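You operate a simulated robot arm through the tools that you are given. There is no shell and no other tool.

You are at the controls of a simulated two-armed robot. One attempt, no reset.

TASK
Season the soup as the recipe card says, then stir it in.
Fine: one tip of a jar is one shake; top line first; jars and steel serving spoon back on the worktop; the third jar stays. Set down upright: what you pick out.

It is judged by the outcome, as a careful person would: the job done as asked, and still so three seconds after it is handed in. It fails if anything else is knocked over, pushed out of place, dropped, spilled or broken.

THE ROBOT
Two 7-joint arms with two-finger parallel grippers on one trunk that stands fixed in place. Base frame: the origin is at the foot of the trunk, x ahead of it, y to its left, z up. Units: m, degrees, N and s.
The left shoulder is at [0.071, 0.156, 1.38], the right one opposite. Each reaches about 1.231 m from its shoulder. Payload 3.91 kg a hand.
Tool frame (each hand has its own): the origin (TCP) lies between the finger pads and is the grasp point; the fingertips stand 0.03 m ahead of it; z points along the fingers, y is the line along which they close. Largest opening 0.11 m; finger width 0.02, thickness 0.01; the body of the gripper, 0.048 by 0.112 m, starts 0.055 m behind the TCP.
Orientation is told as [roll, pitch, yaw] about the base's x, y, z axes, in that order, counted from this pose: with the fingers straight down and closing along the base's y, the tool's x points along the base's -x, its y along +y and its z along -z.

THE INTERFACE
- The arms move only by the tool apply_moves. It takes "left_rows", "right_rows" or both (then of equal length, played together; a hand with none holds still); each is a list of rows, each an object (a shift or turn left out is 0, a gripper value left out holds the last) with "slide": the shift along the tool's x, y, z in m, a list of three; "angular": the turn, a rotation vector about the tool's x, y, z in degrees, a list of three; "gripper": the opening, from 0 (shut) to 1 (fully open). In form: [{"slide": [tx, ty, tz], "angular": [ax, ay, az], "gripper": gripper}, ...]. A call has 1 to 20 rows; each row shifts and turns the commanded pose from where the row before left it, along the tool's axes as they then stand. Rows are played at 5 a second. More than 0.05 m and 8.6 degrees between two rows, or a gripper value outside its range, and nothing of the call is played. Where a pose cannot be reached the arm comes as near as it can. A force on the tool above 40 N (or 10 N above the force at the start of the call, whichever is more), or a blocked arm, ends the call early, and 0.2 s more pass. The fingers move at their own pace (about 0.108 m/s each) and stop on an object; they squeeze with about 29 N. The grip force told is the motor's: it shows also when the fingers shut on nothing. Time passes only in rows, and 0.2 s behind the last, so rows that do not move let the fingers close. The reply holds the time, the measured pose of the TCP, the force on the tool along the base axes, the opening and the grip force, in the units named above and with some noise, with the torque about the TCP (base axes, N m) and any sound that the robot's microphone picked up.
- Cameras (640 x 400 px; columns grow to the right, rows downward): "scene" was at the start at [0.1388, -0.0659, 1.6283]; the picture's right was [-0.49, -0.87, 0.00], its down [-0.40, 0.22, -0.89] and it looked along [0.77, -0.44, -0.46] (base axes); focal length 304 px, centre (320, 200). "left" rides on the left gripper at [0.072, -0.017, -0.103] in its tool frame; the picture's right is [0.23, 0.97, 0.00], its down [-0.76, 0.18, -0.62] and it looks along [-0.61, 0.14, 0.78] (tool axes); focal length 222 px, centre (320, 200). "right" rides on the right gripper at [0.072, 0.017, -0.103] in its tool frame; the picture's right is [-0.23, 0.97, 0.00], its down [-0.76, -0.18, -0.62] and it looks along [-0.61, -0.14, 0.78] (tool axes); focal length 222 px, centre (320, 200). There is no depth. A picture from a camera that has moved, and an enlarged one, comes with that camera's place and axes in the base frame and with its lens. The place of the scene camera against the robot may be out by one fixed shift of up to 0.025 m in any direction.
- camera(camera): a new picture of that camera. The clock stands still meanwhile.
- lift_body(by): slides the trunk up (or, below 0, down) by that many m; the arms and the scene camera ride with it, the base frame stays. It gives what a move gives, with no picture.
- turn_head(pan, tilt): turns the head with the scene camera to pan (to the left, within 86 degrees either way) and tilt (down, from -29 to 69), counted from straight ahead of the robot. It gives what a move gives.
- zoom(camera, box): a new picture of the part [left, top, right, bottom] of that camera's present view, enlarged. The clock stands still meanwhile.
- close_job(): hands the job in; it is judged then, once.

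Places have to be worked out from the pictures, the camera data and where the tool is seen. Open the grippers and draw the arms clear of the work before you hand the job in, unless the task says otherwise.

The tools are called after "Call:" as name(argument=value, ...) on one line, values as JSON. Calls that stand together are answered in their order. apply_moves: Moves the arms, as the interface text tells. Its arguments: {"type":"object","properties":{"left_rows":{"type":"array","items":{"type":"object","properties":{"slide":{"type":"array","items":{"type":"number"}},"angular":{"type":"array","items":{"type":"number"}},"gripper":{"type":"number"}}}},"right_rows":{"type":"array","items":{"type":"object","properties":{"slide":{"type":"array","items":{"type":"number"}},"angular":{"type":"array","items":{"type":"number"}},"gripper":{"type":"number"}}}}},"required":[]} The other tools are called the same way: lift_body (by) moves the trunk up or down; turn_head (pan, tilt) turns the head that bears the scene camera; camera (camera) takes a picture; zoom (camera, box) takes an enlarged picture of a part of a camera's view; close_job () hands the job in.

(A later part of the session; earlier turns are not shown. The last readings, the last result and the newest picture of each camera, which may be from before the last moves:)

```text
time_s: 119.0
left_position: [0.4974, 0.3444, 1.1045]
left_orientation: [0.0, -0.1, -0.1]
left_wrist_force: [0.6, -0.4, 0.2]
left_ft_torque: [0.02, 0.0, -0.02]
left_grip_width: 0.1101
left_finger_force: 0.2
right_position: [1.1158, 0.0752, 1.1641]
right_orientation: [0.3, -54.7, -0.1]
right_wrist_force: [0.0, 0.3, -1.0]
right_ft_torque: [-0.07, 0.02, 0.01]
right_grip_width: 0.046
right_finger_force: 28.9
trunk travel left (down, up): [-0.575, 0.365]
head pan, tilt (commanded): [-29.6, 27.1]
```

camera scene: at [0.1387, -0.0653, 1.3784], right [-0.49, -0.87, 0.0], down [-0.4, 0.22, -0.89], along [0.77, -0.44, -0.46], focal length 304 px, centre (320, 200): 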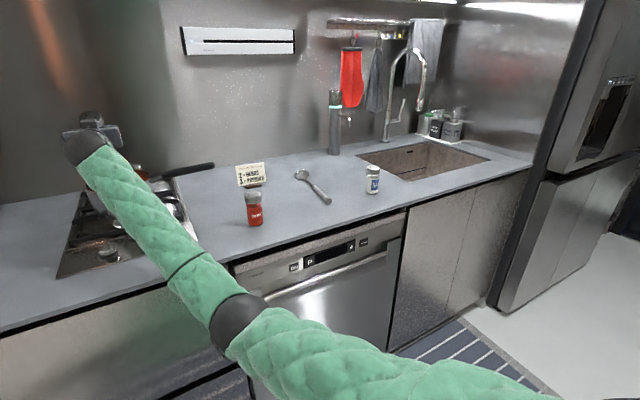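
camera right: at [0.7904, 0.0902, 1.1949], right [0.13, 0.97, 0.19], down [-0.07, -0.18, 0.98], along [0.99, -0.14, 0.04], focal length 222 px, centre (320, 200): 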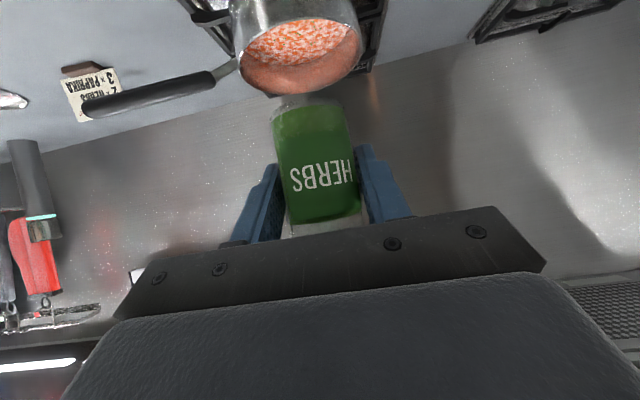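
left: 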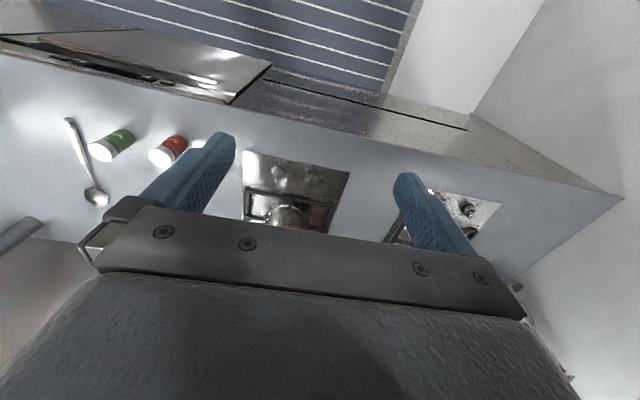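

The second tip ran the same way and the jar is upright again. I'll draw back to check the soup, then carry the herbs home.

Call:
apply_moves(right_rows=[{"slide": [0.005, 0, -0.01]}, {"slide": [0.01, 0, -0.02]}, {"slide": [0.0114, 0, -0.0226]}, {"slide": [0.0114, 0, -0.0226]}, {"slide": [0.0114, 0, -0.0226]}, {"slide": [0.0114, 0, -0.0226]}, {"slide": [0.0114, 0, -0.0226]}, {"slide": [0.01, 0, -0.02]}, {"slide": [0.0089, 0, -0.0177]}, {}])

Call:
zoom(camera="right", box=[210, 0, 400, 110])

```text
time_s: 121.2
left_position: [0.4981, 0.3459, 1.1039]
left_orientation: [-0.1, 0.1, 0.1]
left_wrist_force: [0.0, 0.1, 0.2]
left_ft_torque: [0.0, 0.0, 0.01]
left_grip_width: 0.11
left_finger_force: 0.1
right_position: [0.9155, 0.0747, 1.1939]
right_orientation: [0.2, -54.8, -0.2]
right_wrist_force: [0.1, 0.0, -1.6]
right_ft_torque: [0.0, -0.04, -0.01]
right_grip_width: 0.0467
right_finger_force: 29.0
trunk travel left (down, up): [-0.575, 0.365]
head pan, tilt (commanded): [-29.6, 27.1]
```

```text
3.37 times, centred on (305, 55) of right
camera zoom: at [0.7903, 0.0908, 1.1946], right [0.13, 0.97, 0.19], down [-0.07, -0.18, 0.98], along [0.99, -0.14, 0.04], focal length 748 px, centre (370, 688)
```

zoom: 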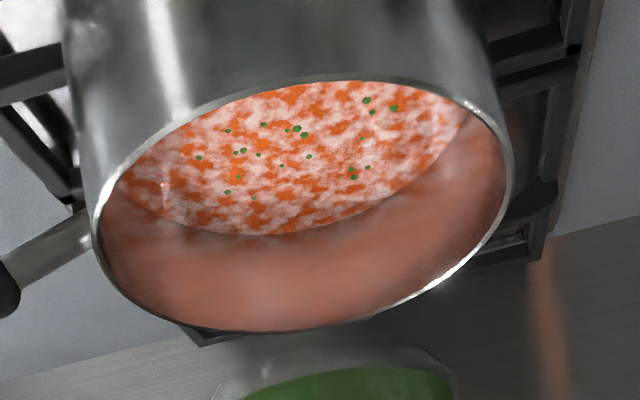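

The herb flecks changed again after the second tip, and everything landed in the pot. Carrying the herbs jar back to its spot at (0.9035, -0.3915).

Call:
apply_moves(right_rows=[{"slide": [0.00035, -0.008, -0.0005]}, {"slide": [0.00035, -0.016, -0.0005]}, {"slide": [0.00035, -0.022, -0.0005]}, {"slide": [0.00035, -0.026, -0.0005]}, {"slide": [0.00035, -0.026, -0.0005]}, {"slide": [0.00035, -0.026, -0.0005]}, {"slide": [0.00035, -0.026, -0.0005]}, {"slide": [0.00035, -0.026, -0.0005]}, {"slide": [0.00035, -0.026, -0.0005]}, {"slide": [0.00035, -0.026, -0.0005]}, {"slide": [0.00035, -0.026, -0.0005]}, {"slide": [0.00035, -0.026, -0.0005]}, {"slide": [0.00035, -0.026, -0.0005]}, {"slide": [0.00035, -0.026, -0.0005]}, {"slide": [0.00035, -0.026, -0.0005]}, {"slide": [0.00035, -0.026, -0.0005]}, {"slide": [0.00035, -0.026, -0.0005]}, {"slide": [0.00035, -0.026, -0.0005]}, {"slide": [0.00035, -0.0175, -0.0005]}, {"slide": [0.00035, -0.012, -0.0005]}])

Call:
apply_moves(right_rows=[{"slide": [0.005, 0, 0.0035]}, {"slide": [0.01, 0, 0.007]}, {"slide": [0.0123, 0, 0.0086]}, {"slide": [0.0123, 0, 0.0086]}, {"slide": [0.0123, 0, 0.0086]}, {"slide": [0.0123, 0, 0.0086]}, {"slide": [0.0123, 0, 0.0086]}, {"slide": [0.0123, 0, 0.0086]}, {"slide": [0.0123, 0, 0.0086]}, {"slide": [0.0123, 0, 0.0086]}, {"slide": [0.0123, 0, 0.0086]}, {"slide": [0.0123, 0, 0.0086]}, {"slide": [0.0123, 0, 0.0086]}, {"slide": [0.0123, 0, 0.0086]}, {"slide": [0.0123, 0, 0.0086]}, {"slide": [0.0082, 0, 0.0057]}, {"slide": [0.0041, 0, 0.0029]}, {}])

```text
time_s: 125.4
left_position: [0.498, 0.3451, 1.1045]
left_orientation: [0.0, 0.1, 0.1]
left_wrist_force: [0.2, -0.4, -0.4]
left_ft_torque: [0.04, -0.01, -0.01]
left_grip_width: 0.1101
left_finger_force: 0.1
right_position: [0.905, -0.3907, 1.1941]
right_orientation: [0.2, -54.8, -0.1]
right_wrist_force: [0.3, -0.6, -1.3]
right_ft_torque: [-0.04, 0.02, 0.01]
right_grip_width: 0.0462
right_finger_force: 29.0
trunk travel left (down, up): [-0.575, 0.365]
head pan, tilt (commanded): [-29.6, 27.1]
```

```text
time_s: 129.2
left_position: [0.499, 0.346, 1.1049]
left_orientation: [0.0, -0.1, 0.0]
left_wrist_force: [-0.1, 0.1, -0.6]
left_ft_torque: [-0.02, -0.01, 0.0]
left_grip_width: 0.11
left_finger_force: 0.2
right_position: [0.9045, -0.3903, 0.9659]
right_orientation: [0.3, -54.8, -0.1]
right_wrist_force: [0.0, 0.5, -1.7]
right_ft_torque: [0.03, 0.01, 0.01]
right_grip_width: 0.0462
right_finger_force: 29.2
trunk travel left (down, up): [-0.575, 0.365]
head pan, tilt (commanded): [-29.6, 27.1]
```

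At z 0.966, right above its spot. I'll ease it down 2.1 cm, release, and back out along the fingers.

Call:
apply_moves(right_rows=[{"slide": [0.0057, 0, 0.004]}, {"slide": [0.0049, 0, 0.0035]}, {"slide": [0.0033, 0, 0.0023]}, {"slide": [0.0025, 0, 0.0017]}, {"slide": [0.0014, 0, 0.001]}, {}, {}])

Call:
apply_moves(right_rows=[{"gripper": 0.6}, {"gripper": 1}, {"gripper": 1}, {"gripper": 1}, {"slide": [0, 0, -0.02]}, {"slide": [0, 0, -0.04]}, {"slide": [0, 0, -0.04]}, {"slide": [0, 0, -0.04]}, {}])

Call:
camera(camera="right")

Call:
zoom(camera="scene", box=[225, 150, 345, 235])

```text
time_s: 130.8
left_position: [0.498, 0.3455, 1.1049]
left_orientation: [-0.1, 0.1, 0.0]
left_wrist_force: [0.1, 0.2, 0.0]
left_ft_torque: [-0.03, -0.02, 0.03]
left_grip_width: 0.1099
left_finger_force: 0.2
right_position: [0.9026, -0.3897, 0.946]
right_orientation: [0.1, -54.9, -0.2]
right_wrist_force: [2.0, -1.2, 7.1]
right_ft_torque: [-0.24, -0.08, 0.06]
right_grip_width: 0.0462
right_finger_force: 28.5
trunk travel left (down, up): [-0.575, 0.365]
head pan, tilt (commanded): [-29.6, 27.1]
```

```text
time_s: 132.8
left_position: [0.4982, 0.3473, 1.1048]
left_orientation: [0.0, 0.1, 0.0]
left_wrist_force: [-0.2, -0.1, -0.3]
left_ft_torque: [0.02, 0.01, 0.01]
left_grip_width: 0.1098
left_finger_force: 0.0
right_position: [0.788, -0.3897, 1.026]
right_orientation: [0.2, -54.7, -0.3]
right_wrist_force: [-0.3, 0.0, 0.1]
right_ft_torque: [-0.01, -0.01, -0.02]
right_grip_width: 0.1098
right_finger_force: 0.0
trunk travel left (down, up): [-0.575, 0.365]
head pan, tilt (commanded): [-29.6, 27.1]
```

```text
taken
camera right: at [0.6627, -0.3747, 1.0261], right [0.13, 0.97, 0.19], down [-0.07, -0.18, 0.98], along [0.99, -0.14, 0.04], focal length 222 px, centre (320, 200)
```

right: 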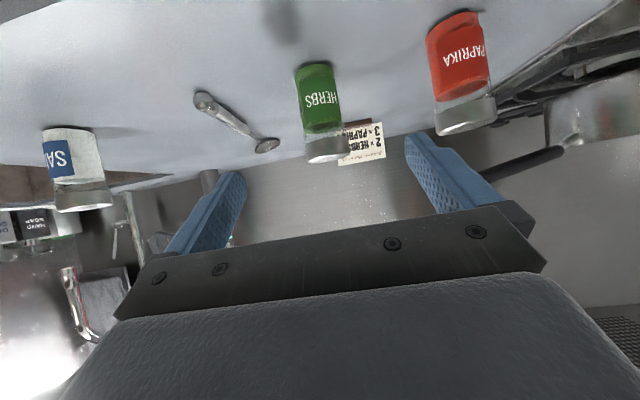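

```text
4.71 times, centred on (285, 192) of scene
camera zoom: at [0.1392, -0.0653, 1.3782], right [-0.49, -0.87, 0.0], down [-0.4, 0.22, -0.89], along [0.77, -0.44, -0.46], focal length 1429 px, centre (485, 235)
```

zoom: 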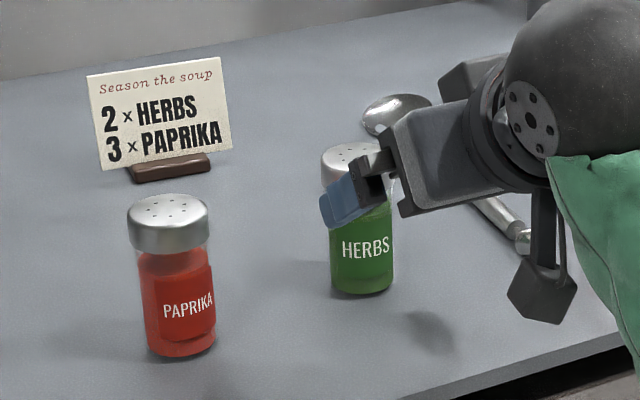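

Herbs are back in place and upright. Next is paprika, estimated at (0.890, -0.258). I'll shift to the matching pre-grasp and compare its picture with the herbs one.

Call:
apply_moves(right_rows=[{"slide": [0.0028, 0, -0.004]}, {"slide": [0.0028, 0.033, -0.004]}, {"slide": [0.0028, 0.033, -0.004]}, {"slide": [0, 0.033, 0]}, {"slide": [0, 0.0317, 0]}, {}, {}])

Call:
camera(camera="right")

Call:
zoom(camera="right", box=[240, 45, 400, 175])

```text
time_s: 134.4
left_position: [0.4978, 0.346, 1.1055]
left_orientation: [-0.1, 0.0, 0.2]
left_wrist_force: [-0.7, 0.7, -0.2]
left_ft_torque: [-0.03, 0.01, 0.0]
left_grip_width: 0.1102
left_finger_force: 0.2
right_position: [0.7742, -0.2581, 1.0255]
right_orientation: [0.2, -54.8, 0.0]
right_wrist_force: [-0.3, 0.4, -0.3]
right_ft_torque: [0.02, 0.03, -0.01]
right_grip_width: 0.1101
right_finger_force: 0.1
trunk travel left (down, up): [-0.575, 0.365]
head pan, tilt (commanded): [-29.6, 27.1]
```

```text
taken
camera right: at [0.6486, -0.2421, 1.0257], right [0.13, 0.97, 0.19], down [-0.07, -0.18, 0.98], along [0.99, -0.14, 0.04], focal length 222 px, centre (320, 200)
```

right: 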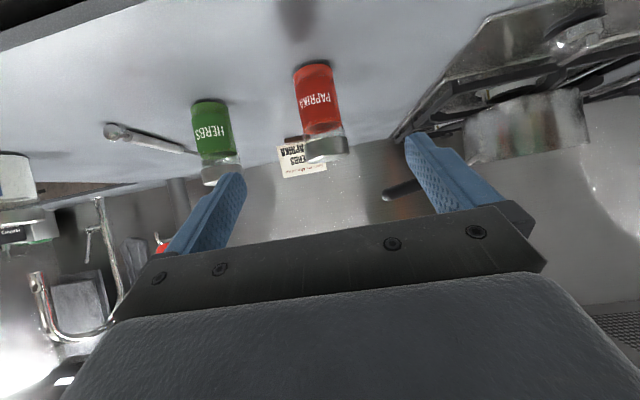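

```text
3.08 times, centred on (320, 110) of right
camera zoom: at [0.6486, -0.2421, 1.0257], right [0.13, 0.97, 0.19], down [-0.07, -0.18, 0.98], along [0.99, -0.14, 0.04], focal length 684 px, centre (320, 477)
```

zoom: 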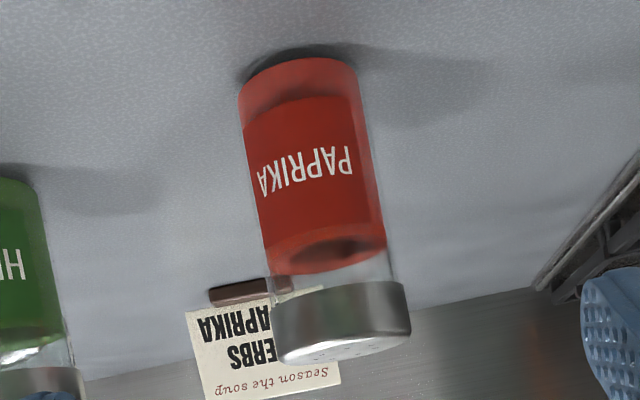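

Paprika appears at the same spot in this view as the herbs jar did, so it's aligned. I'll advance 0.14 m, close, and make a small test lift.

Call:
apply_moves(right_rows=[{"slide": [0, 0, 0.04]}, {"slide": [0, 0, 0.04]}, {"slide": [0, 0, 0.03]}, {"slide": [0, 0, 0.02]}, {"slide": [0, 0, 0.01]}, {}, {}])

Call:
camera(camera="right")

```text
time_s: 136.0
left_position: [0.4977, 0.3457, 1.1054]
left_orientation: [-0.1, 0.1, 0.0]
left_wrist_force: [-0.3, 0.1, 0.8]
left_ft_torque: [0.0, 0.02, -0.03]
left_grip_width: 0.1101
left_finger_force: 0.0
right_position: [0.889, -0.26, 0.945]
right_orientation: [0.2, -54.9, -0.1]
right_wrist_force: [1.1, -0.8, -0.1]
right_ft_torque: [0.01, 0.02, -0.03]
right_grip_width: 0.1101
right_finger_force: 0.1
trunk travel left (down, up): [-0.575, 0.365]
head pan, tilt (commanded): [-29.6, 27.1]
```

```text
taken
camera right: at [0.7625, -0.2437, 0.9453], right [0.13, 0.97, 0.19], down [-0.07, -0.18, 0.98], along [0.99, -0.14, 0.04], focal length 222 px, centre (320, 200)
```

right: 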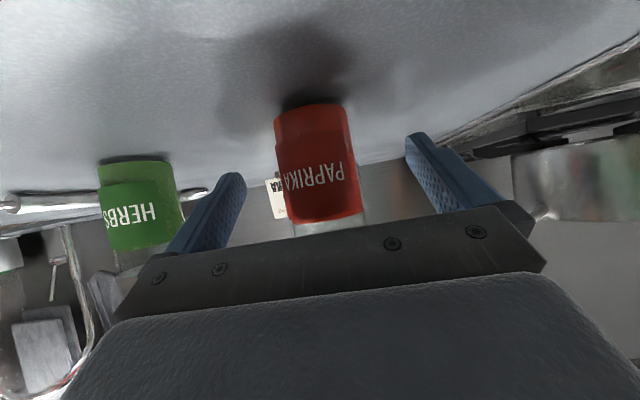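

Paprika is centred just as the herbs jar was. Closing, then a slow test lift.

Call:
apply_moves(right_rows=[{"gripper": 0}, {"gripper": 0}, {"gripper": 0}, {"gripper": 0}, {"gripper": 0}])

Call:
apply_moves(right_rows=[{"slide": [-0.0016, 0, -0.00115]}, {"slide": [-0.0016, 0, -0.00115]}, {"slide": [-0.0016, 0, -0.00115]}, {"slide": [-0.0016, 0, -0.00115]}, {}])

Call:
zoom(camera="right", box=[220, 80, 420, 250])

```text
time_s: 137.2
left_position: [0.4966, 0.3458, 1.1054]
left_orientation: [0.0, 0.0, 0.0]
left_wrist_force: [-0.4, 0.0, 0.5]
left_ft_torque: [-0.01, -0.01, 0.01]
left_grip_width: 0.11
left_finger_force: 0.0
right_position: [0.8875, -0.26, 0.9452]
right_orientation: [0.2, -54.8, 0.0]
right_wrist_force: [1.2, 0.8, 0.5]
right_ft_torque: [-0.02, -0.02, 0.0]
right_grip_width: 0.047
right_finger_force: 29.3
trunk travel left (down, up): [-0.575, 0.365]
head pan, tilt (commanded): [-29.6, 27.1]
```

```text
time_s: 138.4
left_position: [0.4983, 0.3458, 1.1055]
left_orientation: [0.1, 0.0, 0.0]
left_wrist_force: [0.9, -0.1, -0.2]
left_ft_torque: [-0.02, -0.02, 0.0]
left_grip_width: 0.1101
left_finger_force: 0.0
right_position: [0.8884, -0.259, 0.952]
right_orientation: [0.3, -54.8, -0.2]
right_wrist_force: [-0.1, -0.9, -1.0]
right_ft_torque: [0.01, 0.02, -0.01]
right_grip_width: 0.0472
right_finger_force: 29.2
trunk travel left (down, up): [-0.575, 0.365]
head pan, tilt (commanded): [-29.6, 27.1]
```

```text
2.35 times, centred on (320, 165) of right
camera zoom: at [0.7625, -0.2435, 0.9528], right [0.13, 0.97, 0.19], down [-0.07, -0.18, 0.98], along [0.99, -0.14, 0.04], focal length 523 px, centre (320, 282)
```

zoom: 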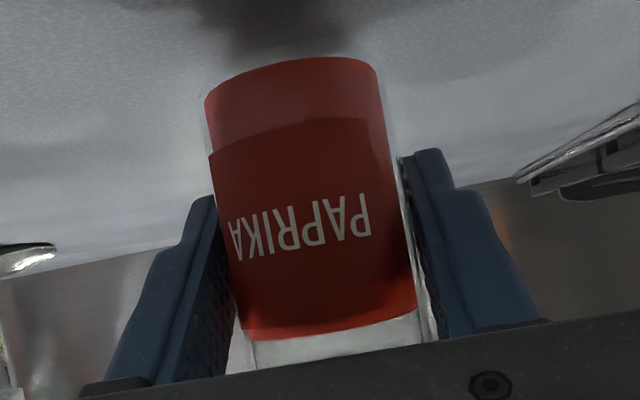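

Paprika is held at 47 mm and clear of the worktop; its home pose is (0.888, -0.2595, 0.945). I'll lift it and carry it over the pot.

Call:
apply_moves(right_rows=[{"slide": [-0.0049, 0, -0.0035]}, {"slide": [-0.0082, 0, -0.0058]}, {"slide": [-0.0123, 0, -0.0086]}, {"slide": [-0.0147, 0, -0.0104]}, {"slide": [-0.0147, 0, -0.0104]}, {"slide": [-0.0147, 0, -0.0104]}, {"slide": [-0.0147, 0, -0.0104]}, {"slide": [-0.0147, 0, -0.0104]}, {"slide": [-0.0147, 0, -0.0104]}, {"slide": [-0.0147, 0, -0.0104]}, {"slide": [-0.0147, 0, -0.0104]}, {"slide": [-0.0147, 0, -0.0104]}, {"slide": [-0.0147, 0, -0.0104]}, {"slide": [-0.0123, 0, -0.0086]}, {"slide": [-0.0082, 0, -0.0058]}, {"slide": [-0.0041, 0, -0.0029]}, {}])

Call:
apply_moves(right_rows=[{"slide": [-0.0029, 0.0074, 0.0041]}, {"slide": [-0.0058, 0.0147, 0.0082]}, {"slide": [-0.0087, 0.0221, 0.0123]}, {"slide": [-0.00967, 0.02456, 0.0137]}, {"slide": [-0.00967, 0.02456, 0.0137]}, {"slide": [-0.00967, 0.02456, 0.0137]}, {"slide": [-0.00967, 0.02456, 0.0137]}, {"slide": [-0.00967, 0.02456, 0.0137]}, {"slide": [-0.00967, 0.02456, 0.0137]}, {"slide": [-0.00967, 0.02456, 0.0137]}, {"slide": [-0.00967, 0.02456, 0.0137]}, {"slide": [-0.00967, 0.02456, 0.0137]}, {"slide": [-0.00967, 0.02456, 0.0137]}, {"slide": [-0.0087, 0.0221, 0.0123]}, {"slide": [-0.0058, 0.0147, 0.0082]}, {"slide": [-0.0029, 0.0074, 0.0041]}, {}])

Call:
camera(camera="right")

```text
time_s: 142.0
left_position: [0.4984, 0.3447, 1.1044]
left_orientation: [0.0, 0.0, 0.0]
left_wrist_force: [-0.4, 0.8, 1.0]
left_ft_torque: [-0.03, -0.02, 0.02]
left_grip_width: 0.1099
left_finger_force: 0.0
right_position: [0.8892, -0.2602, 1.1934]
right_orientation: [0.2, -54.9, 0.0]
right_wrist_force: [-0.6, 0.6, -1.1]
right_ft_torque: [0.0, 0.02, 0.02]
right_grip_width: 0.0472
right_finger_force: 29.0
trunk travel left (down, up): [-0.575, 0.365]
head pan, tilt (commanded): [-29.6, 27.1]
```

```text
time_s: 145.6
left_position: [0.4985, 0.3459, 1.1051]
left_orientation: [0.0, 0.0, 0.1]
left_wrist_force: [-0.3, 0.4, -0.1]
left_ft_torque: [-0.03, -0.02, 0.01]
left_grip_width: 0.1101
left_finger_force: 0.0
right_position: [1.1175, 0.0747, 1.1944]
right_orientation: [0.3, -54.8, -0.1]
right_wrist_force: [0.8, 0.6, -1.2]
right_ft_torque: [0.0, 0.03, -0.03]
right_grip_width: 0.047
right_finger_force: 29.0
trunk travel left (down, up): [-0.575, 0.365]
head pan, tilt (commanded): [-29.6, 27.1]
```

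```text
taken
camera right: at [0.9913, 0.091, 1.1944], right [0.13, 0.97, 0.19], down [-0.07, -0.18, 0.98], along [0.99, -0.14, 0.04], focal length 222 px, centre (320, 200)
```

right: 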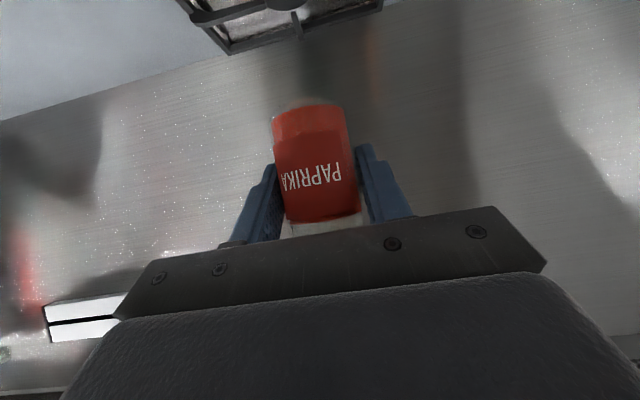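

Paprika is held upright over the pot. Lowering to the same tipping height and pitching level, then paprika shake 1.

Call:
apply_moves(right_rows=[{"slide": [0.006, 0, 0.0043]}, {"slide": [0.012, 0, 0.0085]}, {"slide": [0.006, 0, 0.0043]}, {}, {"angular": [0, -5, 0]}, {"angular": [0, -7.5, 0]}, {"angular": [0, -7.5, 0]}, {"angular": [0, -7.5, 0]}, {"angular": [0, -7.5, 0]}, {}])

Call:
apply_moves(right_rows=[{"angular": [0, 0, 5]}, {"angular": [0, 0, 8.4]}, {"angular": [0, 0, 8.4]}, {"angular": [0, 0, 8.4]}, {"angular": [0, 0, 8.4]}, {"angular": [0, 0, 8.4]}, {"angular": [0, 0, 8.4]}, {"angular": [0, 0, 8.4]}, {"angular": [0, 0, 8.4]}, {"angular": [0, 0, 8.4]}, {"angular": [0, 0, 8.4]}, {"angular": [0, 0, 8.4]}, {"angular": [0, 0, 8.4]}, {"angular": [0, 0, 8.4]}, {"angular": [0, 0, 8.4]}, {"angular": [0, 0, 8.4]}, {"angular": [0, 0, 8.4]}, {"angular": [0, 0, 6]}, {"angular": [0, 0, 2.6]}, {}])

Call:
apply_moves(right_rows=[{"angular": [0, 0, -5]}, {"angular": [0, 0, -8.4]}, {"angular": [0, 0, -8.4]}, {"angular": [0, 0, -8.4]}, {"angular": [0, 0, -8.4]}, {"angular": [0, 0, -8.4]}, {"angular": [0, 0, -8.4]}, {"angular": [0, 0, -8.4]}, {"angular": [0, 0, -8.4]}, {"angular": [0, 0, -8.4]}, {"angular": [0, 0, -8.4]}, {"angular": [0, 0, -8.4]}, {"angular": [0, 0, -8.4]}, {"angular": [0, 0, -8.4]}, {"angular": [0, 0, -8.4]}, {"angular": [0, 0, -8.4]}, {"angular": [0, 0, -8.4]}, {"angular": [0, 0, -6]}, {"angular": [0, 0, -2.6]}, {}])

Call:
apply_moves(right_rows=[{"angular": [0, 5, 0]}, {"angular": [0, 7.5, 0]}, {"angular": [0, 7.5, 0]}, {"angular": [0, 7.5, 0]}, {"angular": [0, 7.5, 0]}, {}, {}, {}])

```text
time_s: 147.8
left_position: [0.4978, 0.345, 1.1042]
left_orientation: [0.0, 0.0, 0.0]
left_wrist_force: [0.1, -0.4, 0.5]
left_ft_torque: [-0.04, 0.0, 0.02]
left_grip_width: 0.1101
left_finger_force: 0.0
right_position: [1.1164, 0.0755, 1.1646]
right_orientation: [33.2, -89.7, -33.2]
right_wrist_force: [0.1, 0.5, -1.1]
right_ft_torque: [0.0, 0.0, -0.01]
right_grip_width: 0.0467
right_finger_force: 29.2
trunk travel left (down, up): [-0.575, 0.365]
head pan, tilt (commanded): [-29.6, 27.1]
```

```text
time_s: 152.0
left_position: [0.4987, 0.3464, 1.1052]
left_orientation: [0.0, 0.1, 0.0]
left_wrist_force: [0.1, -0.8, 0.1]
left_ft_torque: [-0.02, 0.03, -0.01]
left_grip_width: 0.1099
left_finger_force: 0.1
right_position: [1.1164, 0.0766, 1.1657]
right_orientation: [89.6, 58.1, -90.4]
right_wrist_force: [0.3, -0.2, -1.9]
right_ft_torque: [-0.03, 0.02, 0.01]
right_grip_width: 0.0471
right_finger_force: 29.2
trunk travel left (down, up): [-0.575, 0.365]
head pan, tilt (commanded): [-29.6, 27.1]
```

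```text
time_s: 156.2
left_position: [0.4981, 0.3449, 1.1054]
left_orientation: [0.1, 0.0, 0.0]
left_wrist_force: [-0.3, 0.2, 0.2]
left_ft_torque: [0.0, -0.04, -0.01]
left_grip_width: 0.1099
left_finger_force: 0.1
right_position: [1.1166, 0.0749, 1.1645]
right_orientation: [13.1, -89.8, -13.3]
right_wrist_force: [-0.4, -0.1, -1.4]
right_ft_torque: [-0.03, 0.01, -0.03]
right_grip_width: 0.0468
right_finger_force: 28.5
trunk travel left (down, up): [-0.575, 0.365]
head pan, tilt (commanded): [-29.6, 27.1]
```

```text
time_s: 158.0
left_position: [0.497, 0.3464, 1.1037]
left_orientation: [0.0, 0.1, 0.0]
left_wrist_force: [-0.7, -0.8, 0.1]
left_ft_torque: [-0.01, 0.0, 0.02]
left_grip_width: 0.11
left_finger_force: 0.1
right_position: [1.1151, 0.0756, 1.1646]
right_orientation: [0.3, -54.6, -0.2]
right_wrist_force: [0.5, -0.1, -1.2]
right_ft_torque: [0.0, -0.05, -0.01]
right_grip_width: 0.047
right_finger_force: 29.2
trunk travel left (down, up): [-0.575, 0.365]
head pan, tilt (commanded): [-29.6, 27.1]
```

Paprika shake 1 is done and the jar is upright. I'll draw back for a quick look at the soup.

Call:
apply_moves(right_rows=[{"slide": [0.005, 0, -0.01]}, {"slide": [0.01, 0, -0.02]}, {"slide": [0.0114, 0, -0.0226]}, {"slide": [0.0114, 0, -0.0226]}, {"slide": [0.0114, 0, -0.0226]}, {"slide": [0.0114, 0, -0.0226]}, {"slide": [0.0114, 0, -0.0226]}, {"slide": [0.01, 0, -0.02]}, {"slide": [0.0089, 0, -0.0177]}, {}])

Call:
zoom(camera="right", box=[210, 0, 400, 110])

```text
time_s: 160.2
left_position: [0.4979, 0.3458, 1.1048]
left_orientation: [0.0, 0.1, -0.1]
left_wrist_force: [0.4, 0.5, -1.0]
left_ft_torque: [0.0, 0.03, 0.01]
left_grip_width: 0.1104
left_finger_force: 0.0
right_position: [0.9159, 0.074, 1.1942]
right_orientation: [0.1, -54.8, -0.2]
right_wrist_force: [0.7, -0.5, -1.0]
right_ft_torque: [0.01, -0.01, 0.02]
right_grip_width: 0.0467
right_finger_force: 29.0
trunk travel left (down, up): [-0.575, 0.365]
head pan, tilt (commanded): [-29.6, 27.1]
```

```text
3.37 times, centred on (305, 55) of right
camera zoom: at [0.7903, 0.0911, 1.1953], right [0.13, 0.97, 0.19], down [-0.07, -0.18, 0.98], along [0.99, -0.14, 0.04], focal length 748 px, centre (370, 688)
```

zoom: 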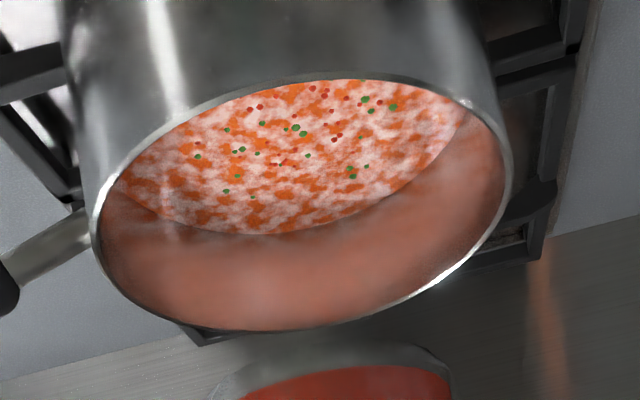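

Red flecks now sit among the green, and the green ones haven't moved since herbs shake 2, so each tip is registering. Back over for paprika shake 2.

Call:
apply_moves(right_rows=[{"slide": [-0.005, 0, 0.01]}, {"slide": [-0.01, 0, 0.02]}, {"slide": [-0.0114, 0, 0.0226]}, {"slide": [-0.0114, 0, 0.0226]}, {"slide": [-0.0114, 0, 0.0226]}, {"slide": [-0.0114, 0, 0.0226]}, {"slide": [-0.0114, 0, 0.0226]}, {"slide": [-0.01, 0, 0.02]}, {"slide": [-0.0089, 0, 0.0177]}, {}, {"angular": [0, -5, 0]}, {"angular": [0, -7.5, 0]}, {"angular": [0, -7.5, 0]}, {"angular": [0, -7.5, 0]}, {"angular": [0, -7.5, 0]}, {}])

Call:
apply_moves(right_rows=[{"angular": [0, 0, 5]}, {"angular": [0, 0, 8.4]}, {"angular": [0, 0, 8.4]}, {"angular": [0, 0, 8.4]}, {"angular": [0, 0, 8.4]}, {"angular": [0, 0, 8.4]}, {"angular": [0, 0, 8.4]}, {"angular": [0, 0, 8.4]}, {"angular": [0, 0, 8.4]}, {"angular": [0, 0, 8.4]}, {"angular": [0, 0, 8.4]}, {"angular": [0, 0, 8.4]}, {"angular": [0, 0, 8.4]}, {"angular": [0, 0, 8.4]}, {"angular": [0, 0, 8.4]}, {"angular": [0, 0, 8.4]}, {"angular": [0, 0, 8.4]}, {"angular": [0, 0, 6]}, {"angular": [0, 0, 2.6]}, {}])

Call:
apply_moves(right_rows=[{"angular": [0, 0, -5]}, {"angular": [0, 0, -8.4]}, {"angular": [0, 0, -8.4]}, {"angular": [0, 0, -8.4]}, {"angular": [0, 0, -8.4]}, {"angular": [0, 0, -8.4]}, {"angular": [0, 0, -8.4]}, {"angular": [0, 0, -8.4]}, {"angular": [0, 0, -8.4]}, {"angular": [0, 0, -8.4]}, {"angular": [0, 0, -8.4]}, {"angular": [0, 0, -8.4]}, {"angular": [0, 0, -8.4]}, {"angular": [0, 0, -8.4]}, {"angular": [0, 0, -8.4]}, {"angular": [0, 0, -8.4]}, {"angular": [0, 0, -8.4]}, {"angular": [0, 0, -6]}, {"angular": [0, 0, -2.6]}, {}])

Call:
apply_moves(right_rows=[{"angular": [0, 5, 0]}, {"angular": [0, 7.5, 0]}, {"angular": [0, 7.5, 0]}, {"angular": [0, 7.5, 0]}, {"angular": [0, 7.5, 0]}, {}, {"slide": [0.005, 0, -0.01]}, {"slide": [0.01, 0, -0.02]}, {"slide": [0.0114, 0, -0.0226]}, {"slide": [0.0114, 0, -0.0226]}, {"slide": [0.0114, 0, -0.0226]}, {"slide": [0.0114, 0, -0.0226]}, {"slide": [0.0114, 0, -0.0226]}, {"slide": [0.01, 0, -0.02]}, {"slide": [0.0089, 0, -0.0177]}, {}])

Call:
zoom(camera="right", box=[210, 0, 400, 110])

```text
time_s: 163.6
left_position: [0.4974, 0.3463, 1.1055]
left_orientation: [0.0, 0.0, 0.0]
left_wrist_force: [0.1, -0.3, -0.9]
left_ft_torque: [0.04, 0.03, 0.0]
left_grip_width: 0.1099
left_finger_force: 0.1
right_position: [1.1167, 0.0758, 1.1645]
right_orientation: [35.3, -89.9, -35.3]
right_wrist_force: [-0.5, -0.6, -1.3]
right_ft_torque: [0.0, 0.01, 0.0]
right_grip_width: 0.0466
right_finger_force: 28.4
trunk travel left (down, up): [-0.575, 0.365]
head pan, tilt (commanded): [-29.6, 27.1]
```

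```text
time_s: 167.8
left_position: [0.4995, 0.3464, 1.104]
left_orientation: [0.0, 0.0, 0.0]
left_wrist_force: [0.5, -0.3, 0.0]
left_ft_torque: [0.0, -0.03, -0.02]
left_grip_width: 0.11
left_finger_force: 0.0
right_position: [1.1165, 0.0747, 1.1637]
right_orientation: [89.5, 58.1, -90.4]
right_wrist_force: [-0.6, -0.4, -1.8]
right_ft_torque: [-0.01, 0.02, -0.03]
right_grip_width: 0.0467
right_finger_force: 29.3
trunk travel left (down, up): [-0.575, 0.365]
head pan, tilt (commanded): [-29.6, 27.1]
```

```text
time_s: 172.0
left_position: [0.4978, 0.346, 1.1038]
left_orientation: [-0.1, 0.0, 0.1]
left_wrist_force: [-0.5, 0.3, -1.0]
left_ft_torque: [-0.03, -0.03, 0.0]
left_grip_width: 0.1099
left_finger_force: 0.1
right_position: [1.1168, 0.0742, 1.1654]
right_orientation: [13.2, -89.8, -13.2]
right_wrist_force: [0.4, -0.6, -1.1]
right_ft_torque: [0.0, 0.01, 0.0]
right_grip_width: 0.0468
right_finger_force: 29.1
trunk travel left (down, up): [-0.575, 0.365]
head pan, tilt (commanded): [-29.6, 27.1]
```

```text
time_s: 175.4
left_position: [0.4973, 0.3462, 1.1037]
left_orientation: [0.0, 0.1, 0.0]
left_wrist_force: [-0.1, -0.4, -0.3]
left_ft_torque: [0.01, 0.01, 0.01]
left_grip_width: 0.1101
left_finger_force: 0.0
right_position: [0.9181, 0.0751, 1.1937]
right_orientation: [0.2, -54.8, 0.0]
right_wrist_force: [-0.1, -0.4, -0.1]
right_ft_torque: [0.01, 0.04, 0.01]
right_grip_width: 0.0466
right_finger_force: 28.7
trunk travel left (down, up): [-0.575, 0.365]
head pan, tilt (commanded): [-29.6, 27.1]
```

```text
3.37 times, centred on (305, 55) of right
camera zoom: at [0.7912, 0.0913, 1.195], right [0.13, 0.97, 0.19], down [-0.07, -0.18, 0.98], along [0.99, -0.14, 0.04], focal length 748 px, centre (370, 688)
```

zoom: 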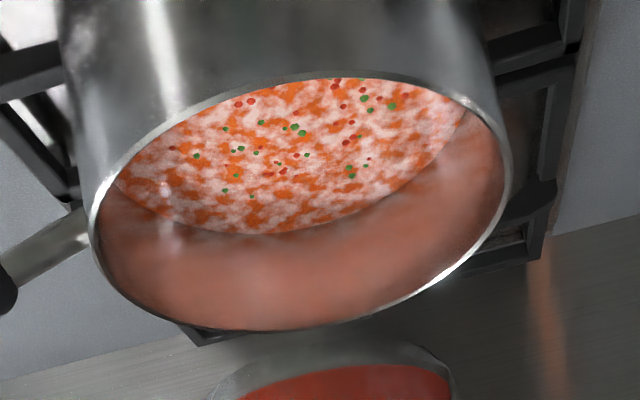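

The red flecks spread again, so shake 2 registered. Now paprika shake 3, the last one.

Call:
apply_moves(right_rows=[{"slide": [-0.005, 0, 0.01]}, {"slide": [-0.01, 0, 0.02]}, {"slide": [-0.0114, 0, 0.0226]}, {"slide": [-0.0114, 0, 0.0226]}, {"slide": [-0.0114, 0, 0.0226]}, {"slide": [-0.0114, 0, 0.0226]}, {"slide": [-0.0114, 0, 0.0226]}, {"slide": [-0.01, 0, 0.02]}, {"slide": [-0.0089, 0, 0.0177]}, {}, {"angular": [0, -5, 0]}, {"angular": [0, -7.5, 0]}, {"angular": [0, -7.5, 0]}, {"angular": [0, -7.5, 0]}, {"angular": [0, -7.5, 0]}, {}])

Call:
apply_moves(right_rows=[{"angular": [0, 0, 5]}, {"angular": [0, 0, 8.4]}, {"angular": [0, 0, 8.4]}, {"angular": [0, 0, 8.4]}, {"angular": [0, 0, 8.4]}, {"angular": [0, 0, 8.4]}, {"angular": [0, 0, 8.4]}, {"angular": [0, 0, 8.4]}, {"angular": [0, 0, 8.4]}, {"angular": [0, 0, 8.4]}, {"angular": [0, 0, 8.4]}, {"angular": [0, 0, 8.4]}, {"angular": [0, 0, 8.4]}, {"angular": [0, 0, 8.4]}, {"angular": [0, 0, 8.4]}, {"angular": [0, 0, 8.4]}, {"angular": [0, 0, 8.4]}, {"angular": [0, 0, 6]}, {"angular": [0, 0, 2.6]}, {}])

Call:
apply_moves(right_rows=[{"angular": [0, 0, -5]}, {"angular": [0, 0, -8.4]}, {"angular": [0, 0, -8.4]}, {"angular": [0, 0, -8.4]}, {"angular": [0, 0, -8.4]}, {"angular": [0, 0, -8.4]}, {"angular": [0, 0, -8.4]}, {"angular": [0, 0, -8.4]}, {"angular": [0, 0, -8.4]}, {"angular": [0, 0, -8.4]}, {"angular": [0, 0, -8.4]}, {"angular": [0, 0, -8.4]}, {"angular": [0, 0, -8.4]}, {"angular": [0, 0, -8.4]}, {"angular": [0, 0, -8.4]}, {"angular": [0, 0, -8.4]}, {"angular": [0, 0, -8.4]}, {"angular": [0, 0, -6]}, {"angular": [0, 0, -2.6]}, {}])

Call:
apply_moves(right_rows=[{"angular": [0, 5, 0]}, {"angular": [0, 7.5, 0]}, {"angular": [0, 7.5, 0]}, {"angular": [0, 7.5, 0]}, {"angular": [0, 7.5, 0]}, {}, {"slide": [0.005, 0, -0.01]}, {"slide": [0.01, 0, -0.02]}, {"slide": [0.0114, 0, -0.0226]}, {"slide": [0.0114, 0, -0.0226]}, {"slide": [0.0114, 0, -0.0226]}, {"slide": [0.0114, 0, -0.0226]}, {"slide": [0.0114, 0, -0.0226]}, {"slide": [0.01, 0, -0.02]}, {"slide": [0.0089, 0, -0.0177]}, {}])

Call:
zoom(camera="right", box=[210, 0, 400, 110])

```text
time_s: 178.8
left_position: [0.498, 0.346, 1.105]
left_orientation: [0.1, 0.0, -0.1]
left_wrist_force: [0.0, 1.0, 0.1]
left_ft_torque: [0.01, 0.0, 0.01]
left_grip_width: 0.1103
left_finger_force: 0.0
right_position: [1.1157, 0.0762, 1.1652]
right_orientation: [35.4, -89.8, -35.4]
right_wrist_force: [-0.1, 0.7, -1.9]
right_ft_torque: [-0.02, 0.01, -0.01]
right_grip_width: 0.0467
right_finger_force: 29.0
trunk travel left (down, up): [-0.575, 0.365]
head pan, tilt (commanded): [-29.6, 27.1]
```

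```text
time_s: 183.0
left_position: [0.4977, 0.3465, 1.1054]
left_orientation: [0.0, 0.0, 0.0]
left_wrist_force: [-0.2, 0.2, -0.1]
left_ft_torque: [0.03, 0.01, -0.02]
left_grip_width: 0.1102
left_finger_force: 0.2
right_position: [1.116, 0.076, 1.1649]
right_orientation: [89.7, 58.1, -90.4]
right_wrist_force: [-0.9, -0.7, -1.9]
right_ft_torque: [0.0, 0.0, 0.01]
right_grip_width: 0.0465
right_finger_force: 28.3
trunk travel left (down, up): [-0.575, 0.365]
head pan, tilt (commanded): [-29.6, 27.1]
```

```text
time_s: 187.2
left_position: [0.4979, 0.3459, 1.1033]
left_orientation: [-0.1, 0.0, 0.0]
left_wrist_force: [0.3, -0.6, 0.9]
left_ft_torque: [-0.06, 0.02, 0.01]
left_grip_width: 0.11
left_finger_force: 0.1
right_position: [1.1162, 0.0744, 1.164]
right_orientation: [13.2, -89.8, -13.3]
right_wrist_force: [0.7, 0.4, -1.7]
right_ft_torque: [0.0, -0.03, 0.0]
right_grip_width: 0.0463
right_finger_force: 29.3
trunk travel left (down, up): [-0.575, 0.365]
head pan, tilt (commanded): [-29.6, 27.1]
```

```text
time_s: 190.6
left_position: [0.4984, 0.3458, 1.1051]
left_orientation: [0.0, 0.2, 0.0]
left_wrist_force: [-0.6, -0.8, -0.5]
left_ft_torque: [0.0, 0.01, -0.03]
left_grip_width: 0.1099
left_finger_force: 0.0
right_position: [0.9177, 0.0745, 1.1964]
right_orientation: [0.1, -54.9, -0.1]
right_wrist_force: [-0.6, 0.5, -1.4]
right_ft_torque: [0.02, -0.03, -0.01]
right_grip_width: 0.0463
right_finger_force: 28.9
trunk travel left (down, up): [-0.575, 0.365]
head pan, tilt (commanded): [-29.6, 27.1]
```

```text
3.37 times, centred on (305, 55) of right
camera zoom: at [0.7909, 0.0906, 1.1954], right [0.13, 0.97, 0.19], down [-0.07, -0.18, 0.98], along [0.99, -0.14, 0.04], focal length 748 px, centre (370, 688)
```

zoom: 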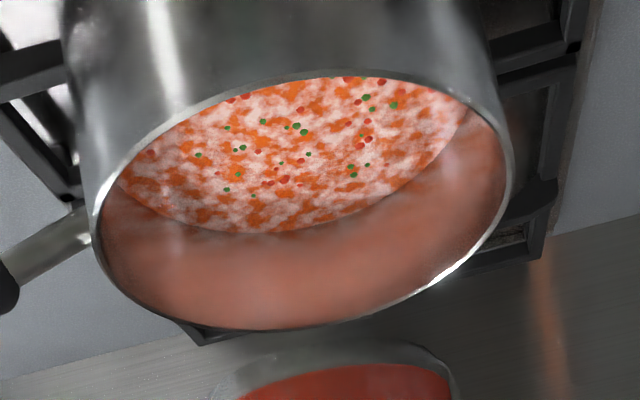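

Paprika shake 3 registered. That's 2 herbs and then 3 paprika, as the card says. I'll carry the paprika back to its spot and lower it.

Call:
apply_moves(right_rows=[{"slide": [0.0004, -0.0074, -0.0005]}, {"slide": [0.0008, -0.0147, -0.0011]}, {"slide": [0.0011, -0.0221, -0.0016]}, {"slide": [0.00126, -0.02456, -0.00178]}, {"slide": [0.00126, -0.02456, -0.00178]}, {"slide": [0.00126, -0.02456, -0.00178]}, {"slide": [0.00126, -0.02456, -0.00178]}, {"slide": [0.00126, -0.02456, -0.00178]}, {"slide": [0.00126, -0.02456, -0.00178]}, {"slide": [0.00126, -0.02456, -0.00178]}, {"slide": [0.00126, -0.02456, -0.00178]}, {"slide": [0.00126, -0.02456, -0.00178]}, {"slide": [0.00126, -0.02456, -0.00178]}, {"slide": [0.0011, -0.0221, -0.0016]}, {"slide": [0.0008, -0.0147, -0.0011]}, {"slide": [0.0004, -0.0074, -0.0005]}, {}])

Call:
apply_moves(right_rows=[{"slide": [0.005, 0, 0.0035]}, {"slide": [0.01, 0, 0.007]}, {"slide": [0.0123, 0, 0.0086]}, {"slide": [0.0123, 0, 0.0086]}, {"slide": [0.0123, 0, 0.0086]}, {"slide": [0.0123, 0, 0.0086]}, {"slide": [0.0123, 0, 0.0086]}, {"slide": [0.0123, 0, 0.0086]}, {"slide": [0.0123, 0, 0.0086]}, {"slide": [0.0123, 0, 0.0086]}, {"slide": [0.0123, 0, 0.0086]}, {"slide": [0.0123, 0, 0.0086]}, {"slide": [0.0123, 0, 0.0086]}, {"slide": [0.0123, 0, 0.0086]}, {"slide": [0.0123, 0, 0.0086]}, {"slide": [0.0082, 0, 0.0057]}, {"slide": [0.0041, 0, 0.0029]}, {}])

Call:
camera(camera="right")

```text
time_s: 194.2
left_position: [0.498, 0.3455, 1.1042]
left_orientation: [0.0, 0.0, -0.1]
left_wrist_force: [-0.3, 0.0, 0.4]
left_ft_torque: [-0.01, -0.01, -0.03]
left_grip_width: 0.11
left_finger_force: 0.1
right_position: [0.8858, -0.2598, 1.1932]
right_orientation: [0.2, -54.8, -0.1]
right_wrist_force: [0.5, 0.2, -1.3]
right_ft_torque: [0.02, 0.02, 0.02]
right_grip_width: 0.0465
right_finger_force: 28.5
trunk travel left (down, up): [-0.575, 0.365]
head pan, tilt (commanded): [-29.6, 27.1]
```

```text
time_s: 198.0
left_position: [0.4981, 0.3461, 1.1044]
left_orientation: [0.1, 0.0, 0.0]
left_wrist_force: [-0.2, 0.1, 0.2]
left_ft_torque: [-0.03, -0.01, 0.0]
left_grip_width: 0.1101
left_finger_force: 0.1
right_position: [0.8845, -0.2586, 0.9658]
right_orientation: [0.2, -54.8, -0.1]
right_wrist_force: [0.0, -0.4, -1.3]
right_ft_torque: [0.0, 0.02, -0.01]
right_grip_width: 0.0463
right_finger_force: 29.4
trunk travel left (down, up): [-0.575, 0.365]
head pan, tilt (commanded): [-29.6, 27.1]
```

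```text
taken
camera right: at [0.7598, -0.2425, 0.9659], right [0.13, 0.97, 0.19], down [-0.07, -0.18, 0.98], along [0.99, -0.14, 0.04], focal length 222 px, centre (320, 200)
```

right: 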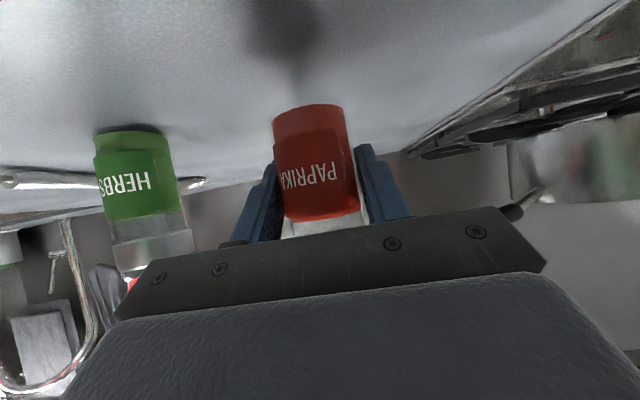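

About 3 mm short of its original x, so I'll correct that while easing the jar down the last 2.1 cm, then release and back out.

Call:
apply_moves(right_rows=[{"slide": [0.0048, 0, 0.0053]}, {"slide": [0.0041, 0, 0.0047]}, {"slide": [0.0033, 0, 0.0023]}, {"slide": [0.0025, 0, 0.0017]}, {"slide": [0.0014, 0, 0.001]}, {}, {}])

Call:
apply_moves(right_rows=[{"gripper": 0.6}, {"gripper": 1}, {"gripper": 1}, {"gripper": 1}, {"slide": [0, 0, -0.02]}, {"slide": [0, 0, -0.04]}, {"slide": [0, 0, -0.04]}, {"slide": [0, 0, -0.04]}, {}])

Call:
camera(camera="right")

Call:
zoom(camera="scene", box=[225, 150, 345, 235])

```text
time_s: 199.6
left_position: [0.4962, 0.3473, 1.1051]
left_orientation: [0.0, 0.0, -0.1]
left_wrist_force: [-0.7, 0.9, 0.6]
left_ft_torque: [-0.02, 0.0, 0.0]
left_grip_width: 0.1101
left_finger_force: 0.0
right_position: [0.8883, -0.2589, 0.9453]
right_orientation: [0.2, -54.9, -0.1]
right_wrist_force: [6.0, -1.9, 16.3]
right_ft_torque: [-0.02, -0.11, -0.03]
right_grip_width: 0.0463
right_finger_force: 28.7
trunk travel left (down, up): [-0.575, 0.365]
head pan, tilt (commanded): [-29.6, 27.1]
```

```text
time_s: 201.6
left_position: [0.4984, 0.3459, 1.1048]
left_orientation: [0.1, 0.0, 0.0]
left_wrist_force: [0.5, -0.3, -0.6]
left_ft_torque: [-0.03, 0.0, -0.04]
left_grip_width: 0.1101
left_finger_force: 0.1
right_position: [0.7753, -0.2598, 1.0237]
right_orientation: [0.3, -54.7, -0.2]
right_wrist_force: [0.1, -0.1, 0.3]
right_ft_torque: [0.0, -0.03, 0.03]
right_grip_width: 0.1101
right_finger_force: 0.1
trunk travel left (down, up): [-0.575, 0.365]
head pan, tilt (commanded): [-29.6, 27.1]
```

```text
taken
camera right: at [0.6489, -0.2435, 1.0245], right [0.13, 0.97, 0.19], down [-0.07, -0.18, 0.98], along [0.99, -0.14, 0.04], focal length 222 px, centre (320, 200)
```

right: 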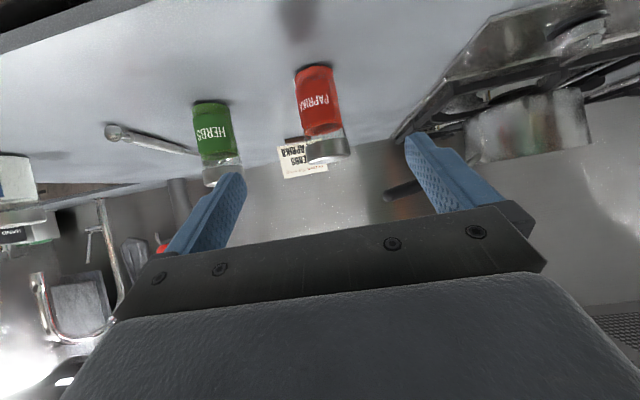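

```text
4.71 times, centred on (285, 192) of scene
camera zoom: at [0.1391, -0.0654, 1.3783], right [-0.49, -0.87, 0.0], down [-0.4, 0.22, -0.89], along [0.77, -0.44, -0.46], focal length 1429 px, centre (485, 235)
```

zoom: 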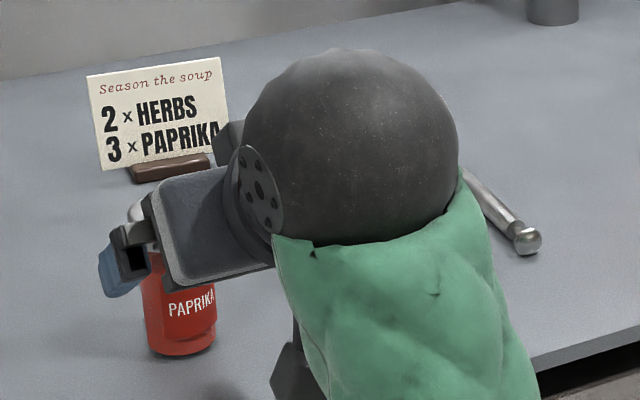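

Both jars are back upright. For the spoon, I'll rise and slide right to y ≈ -0.52 so the wrist camera can see it properly.

Call:
apply_moves(right_rows=[{"slide": [-0.0327, 0, -0.0231]}, {"slide": [-0.0327, 0, -0.0231]}, {"slide": [0.0145, 0, -0.0204]}, {"slide": [0.0145, -0.037, -0.0204]}, {"slide": [0, -0.037, 0]}, {"slide": [0, -0.037, 0]}, {"slide": [0, -0.037, 0]}, {"slide": [0, -0.037, 0]}, {"slide": [0, -0.037, 0]}, {"slide": [0, -0.038, 0]}, {}, {}])

Call:
camera(camera="right")

Call:
zoom(camera="right", box=[240, 0, 400, 100])

Call:
camera(camera="scene")

```text
time_s: 204.2
left_position: [0.4971, 0.3457, 1.1053]
left_orientation: [0.1, 0.1, 0.0]
left_wrist_force: [1.0, 0.1, 0.4]
left_ft_torque: [0.03, 0.03, 0.0]
left_grip_width: 0.1098
left_finger_force: 0.1
right_position: [0.7238, -0.5198, 1.105]
right_orientation: [0.3, -54.9, -0.1]
right_wrist_force: [-0.6, -0.7, -0.9]
right_ft_torque: [0.03, -0.04, 0.01]
right_grip_width: 0.1099
right_finger_force: 0.1
trunk travel left (down, up): [-0.575, 0.365]
head pan, tilt (commanded): [-29.6, 27.1]
```

```text
taken
camera right: at [0.5982, -0.5041, 1.1047], right [0.13, 0.97, 0.19], down [-0.07, -0.18, 0.98], along [0.99, -0.14, 0.04], focal length 222 px, centre (320, 200)
```

right: 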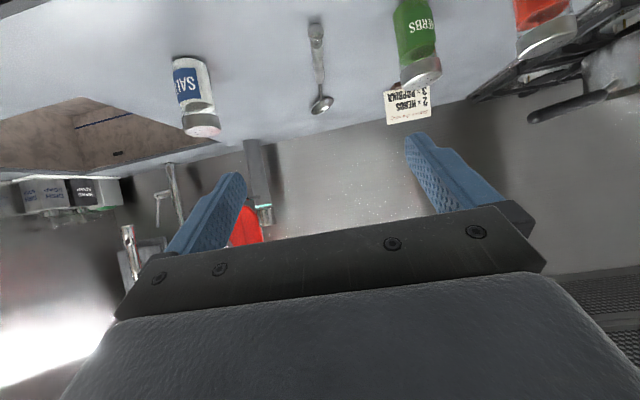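

```text
4.00 times, centred on (320, 50) of right
camera zoom: at [0.5982, -0.5041, 1.1047], right [0.13, 0.97, 0.19], down [-0.07, -0.18, 0.98], along [0.99, -0.14, 0.04], focal length 888 px, centre (320, 800)
```

zoom: 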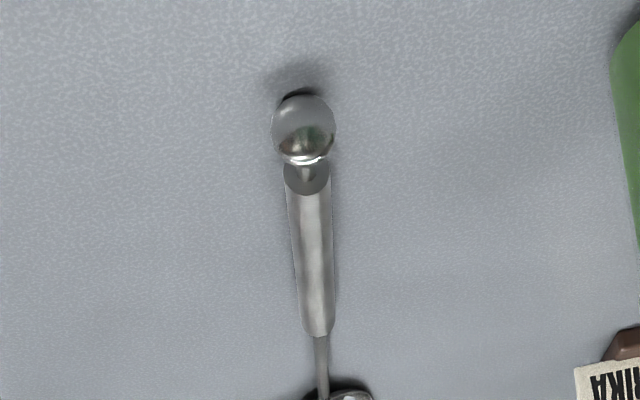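

```text
taken
camera scene: at [0.1383, -0.0663, 1.3784], right [-0.49, -0.87, 0.0], down [-0.4, 0.23, -0.89], along [0.77, -0.44, -0.46], focal length 304 px, centre (320, 200)
```

scene: 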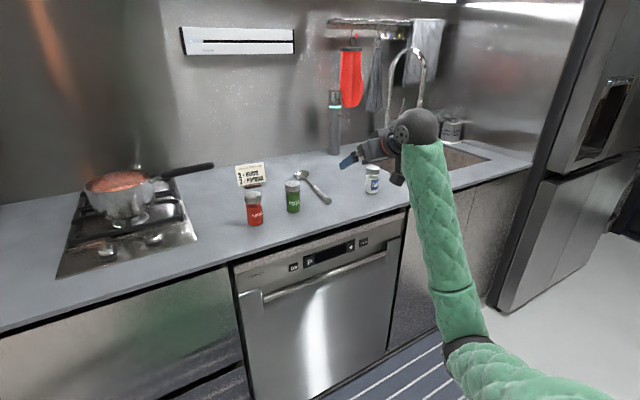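

The spoon lies with its ball end at about (0.879, -0.511) and its 15 mm grip section from x 0.907 to 1.017. The bowl is near (1.12, -0.536), so the handle is angled about -5.8° in yaw. I'll pitch to 45°, yaw to match the handle, and move to a hover above the grip section.

Call:
apply_moves(right_rows=[{"angular": [0, 5, 0], "gripper": 0.5}, {"angular": [0, 5, 0]}, {"angular": [4.1, 0, 4.1]}, {"slide": [-0.0178, 0.004, 0.0378]}, {"slide": [-0.0178, 0.004, 0.0378]}, {"slide": [-0.0178, 0.004, 0.0378]}, {"slide": [-0.0178, 0.004, 0.0378]}, {"slide": [-0.0178, 0.004, 0.0378]}, {"slide": [-0.0178, 0.004, 0.0378]}, {}])

Call:
camera(camera="right")

Call:
zoom(camera="scene", box=[240, 130, 400, 230])

```text
time_s: 206.4
left_position: [0.4976, 0.3449, 1.1055]
left_orientation: [0.0, 0.0, 0.1]
left_wrist_force: [-0.1, -0.2, 0.7]
left_ft_torque: [0.0, -0.03, -0.01]
left_grip_width: 0.1099
left_finger_force: 0.0
right_position: [0.9606, -0.5191, 1.0183]
right_orientation: [0.1, -44.8, -5.9]
right_wrist_force: [-0.7, -0.4, 0.3]
right_ft_torque: [0.0, -0.03, 0.02]
right_grip_width: 0.055
right_finger_force: 0.1
trunk travel left (down, up): [-0.575, 0.365]
head pan, tilt (commanded): [-29.6, 27.1]
```

```text
taken
camera right: at [0.8392, -0.4902, 1.0409], right [0.26, 0.95, 0.16], down [0.08, -0.19, 0.98], along [0.96, -0.24, -0.13], focal length 222 px, centre (320, 200)
```

right: 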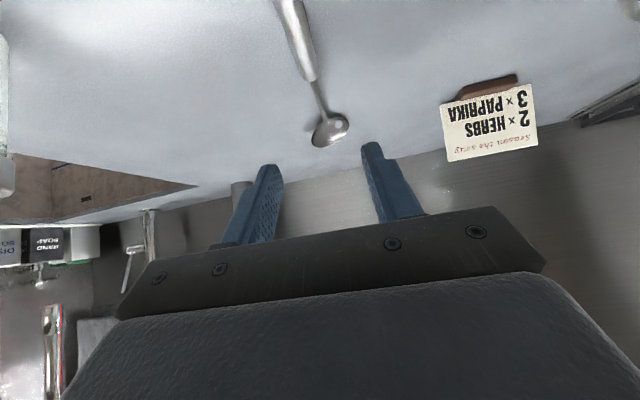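

```text
4.00 times, centred on (320, 180) of scene
camera zoom: at [0.1379, -0.0658, 1.3785], right [-0.49, -0.87, 0.0], down [-0.4, 0.22, -0.89], along [0.77, -0.44, -0.46], focal length 1215 px, centre (320, 280)
```

zoom: 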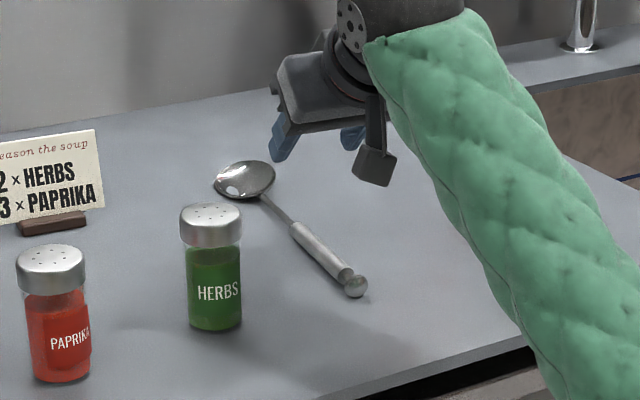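

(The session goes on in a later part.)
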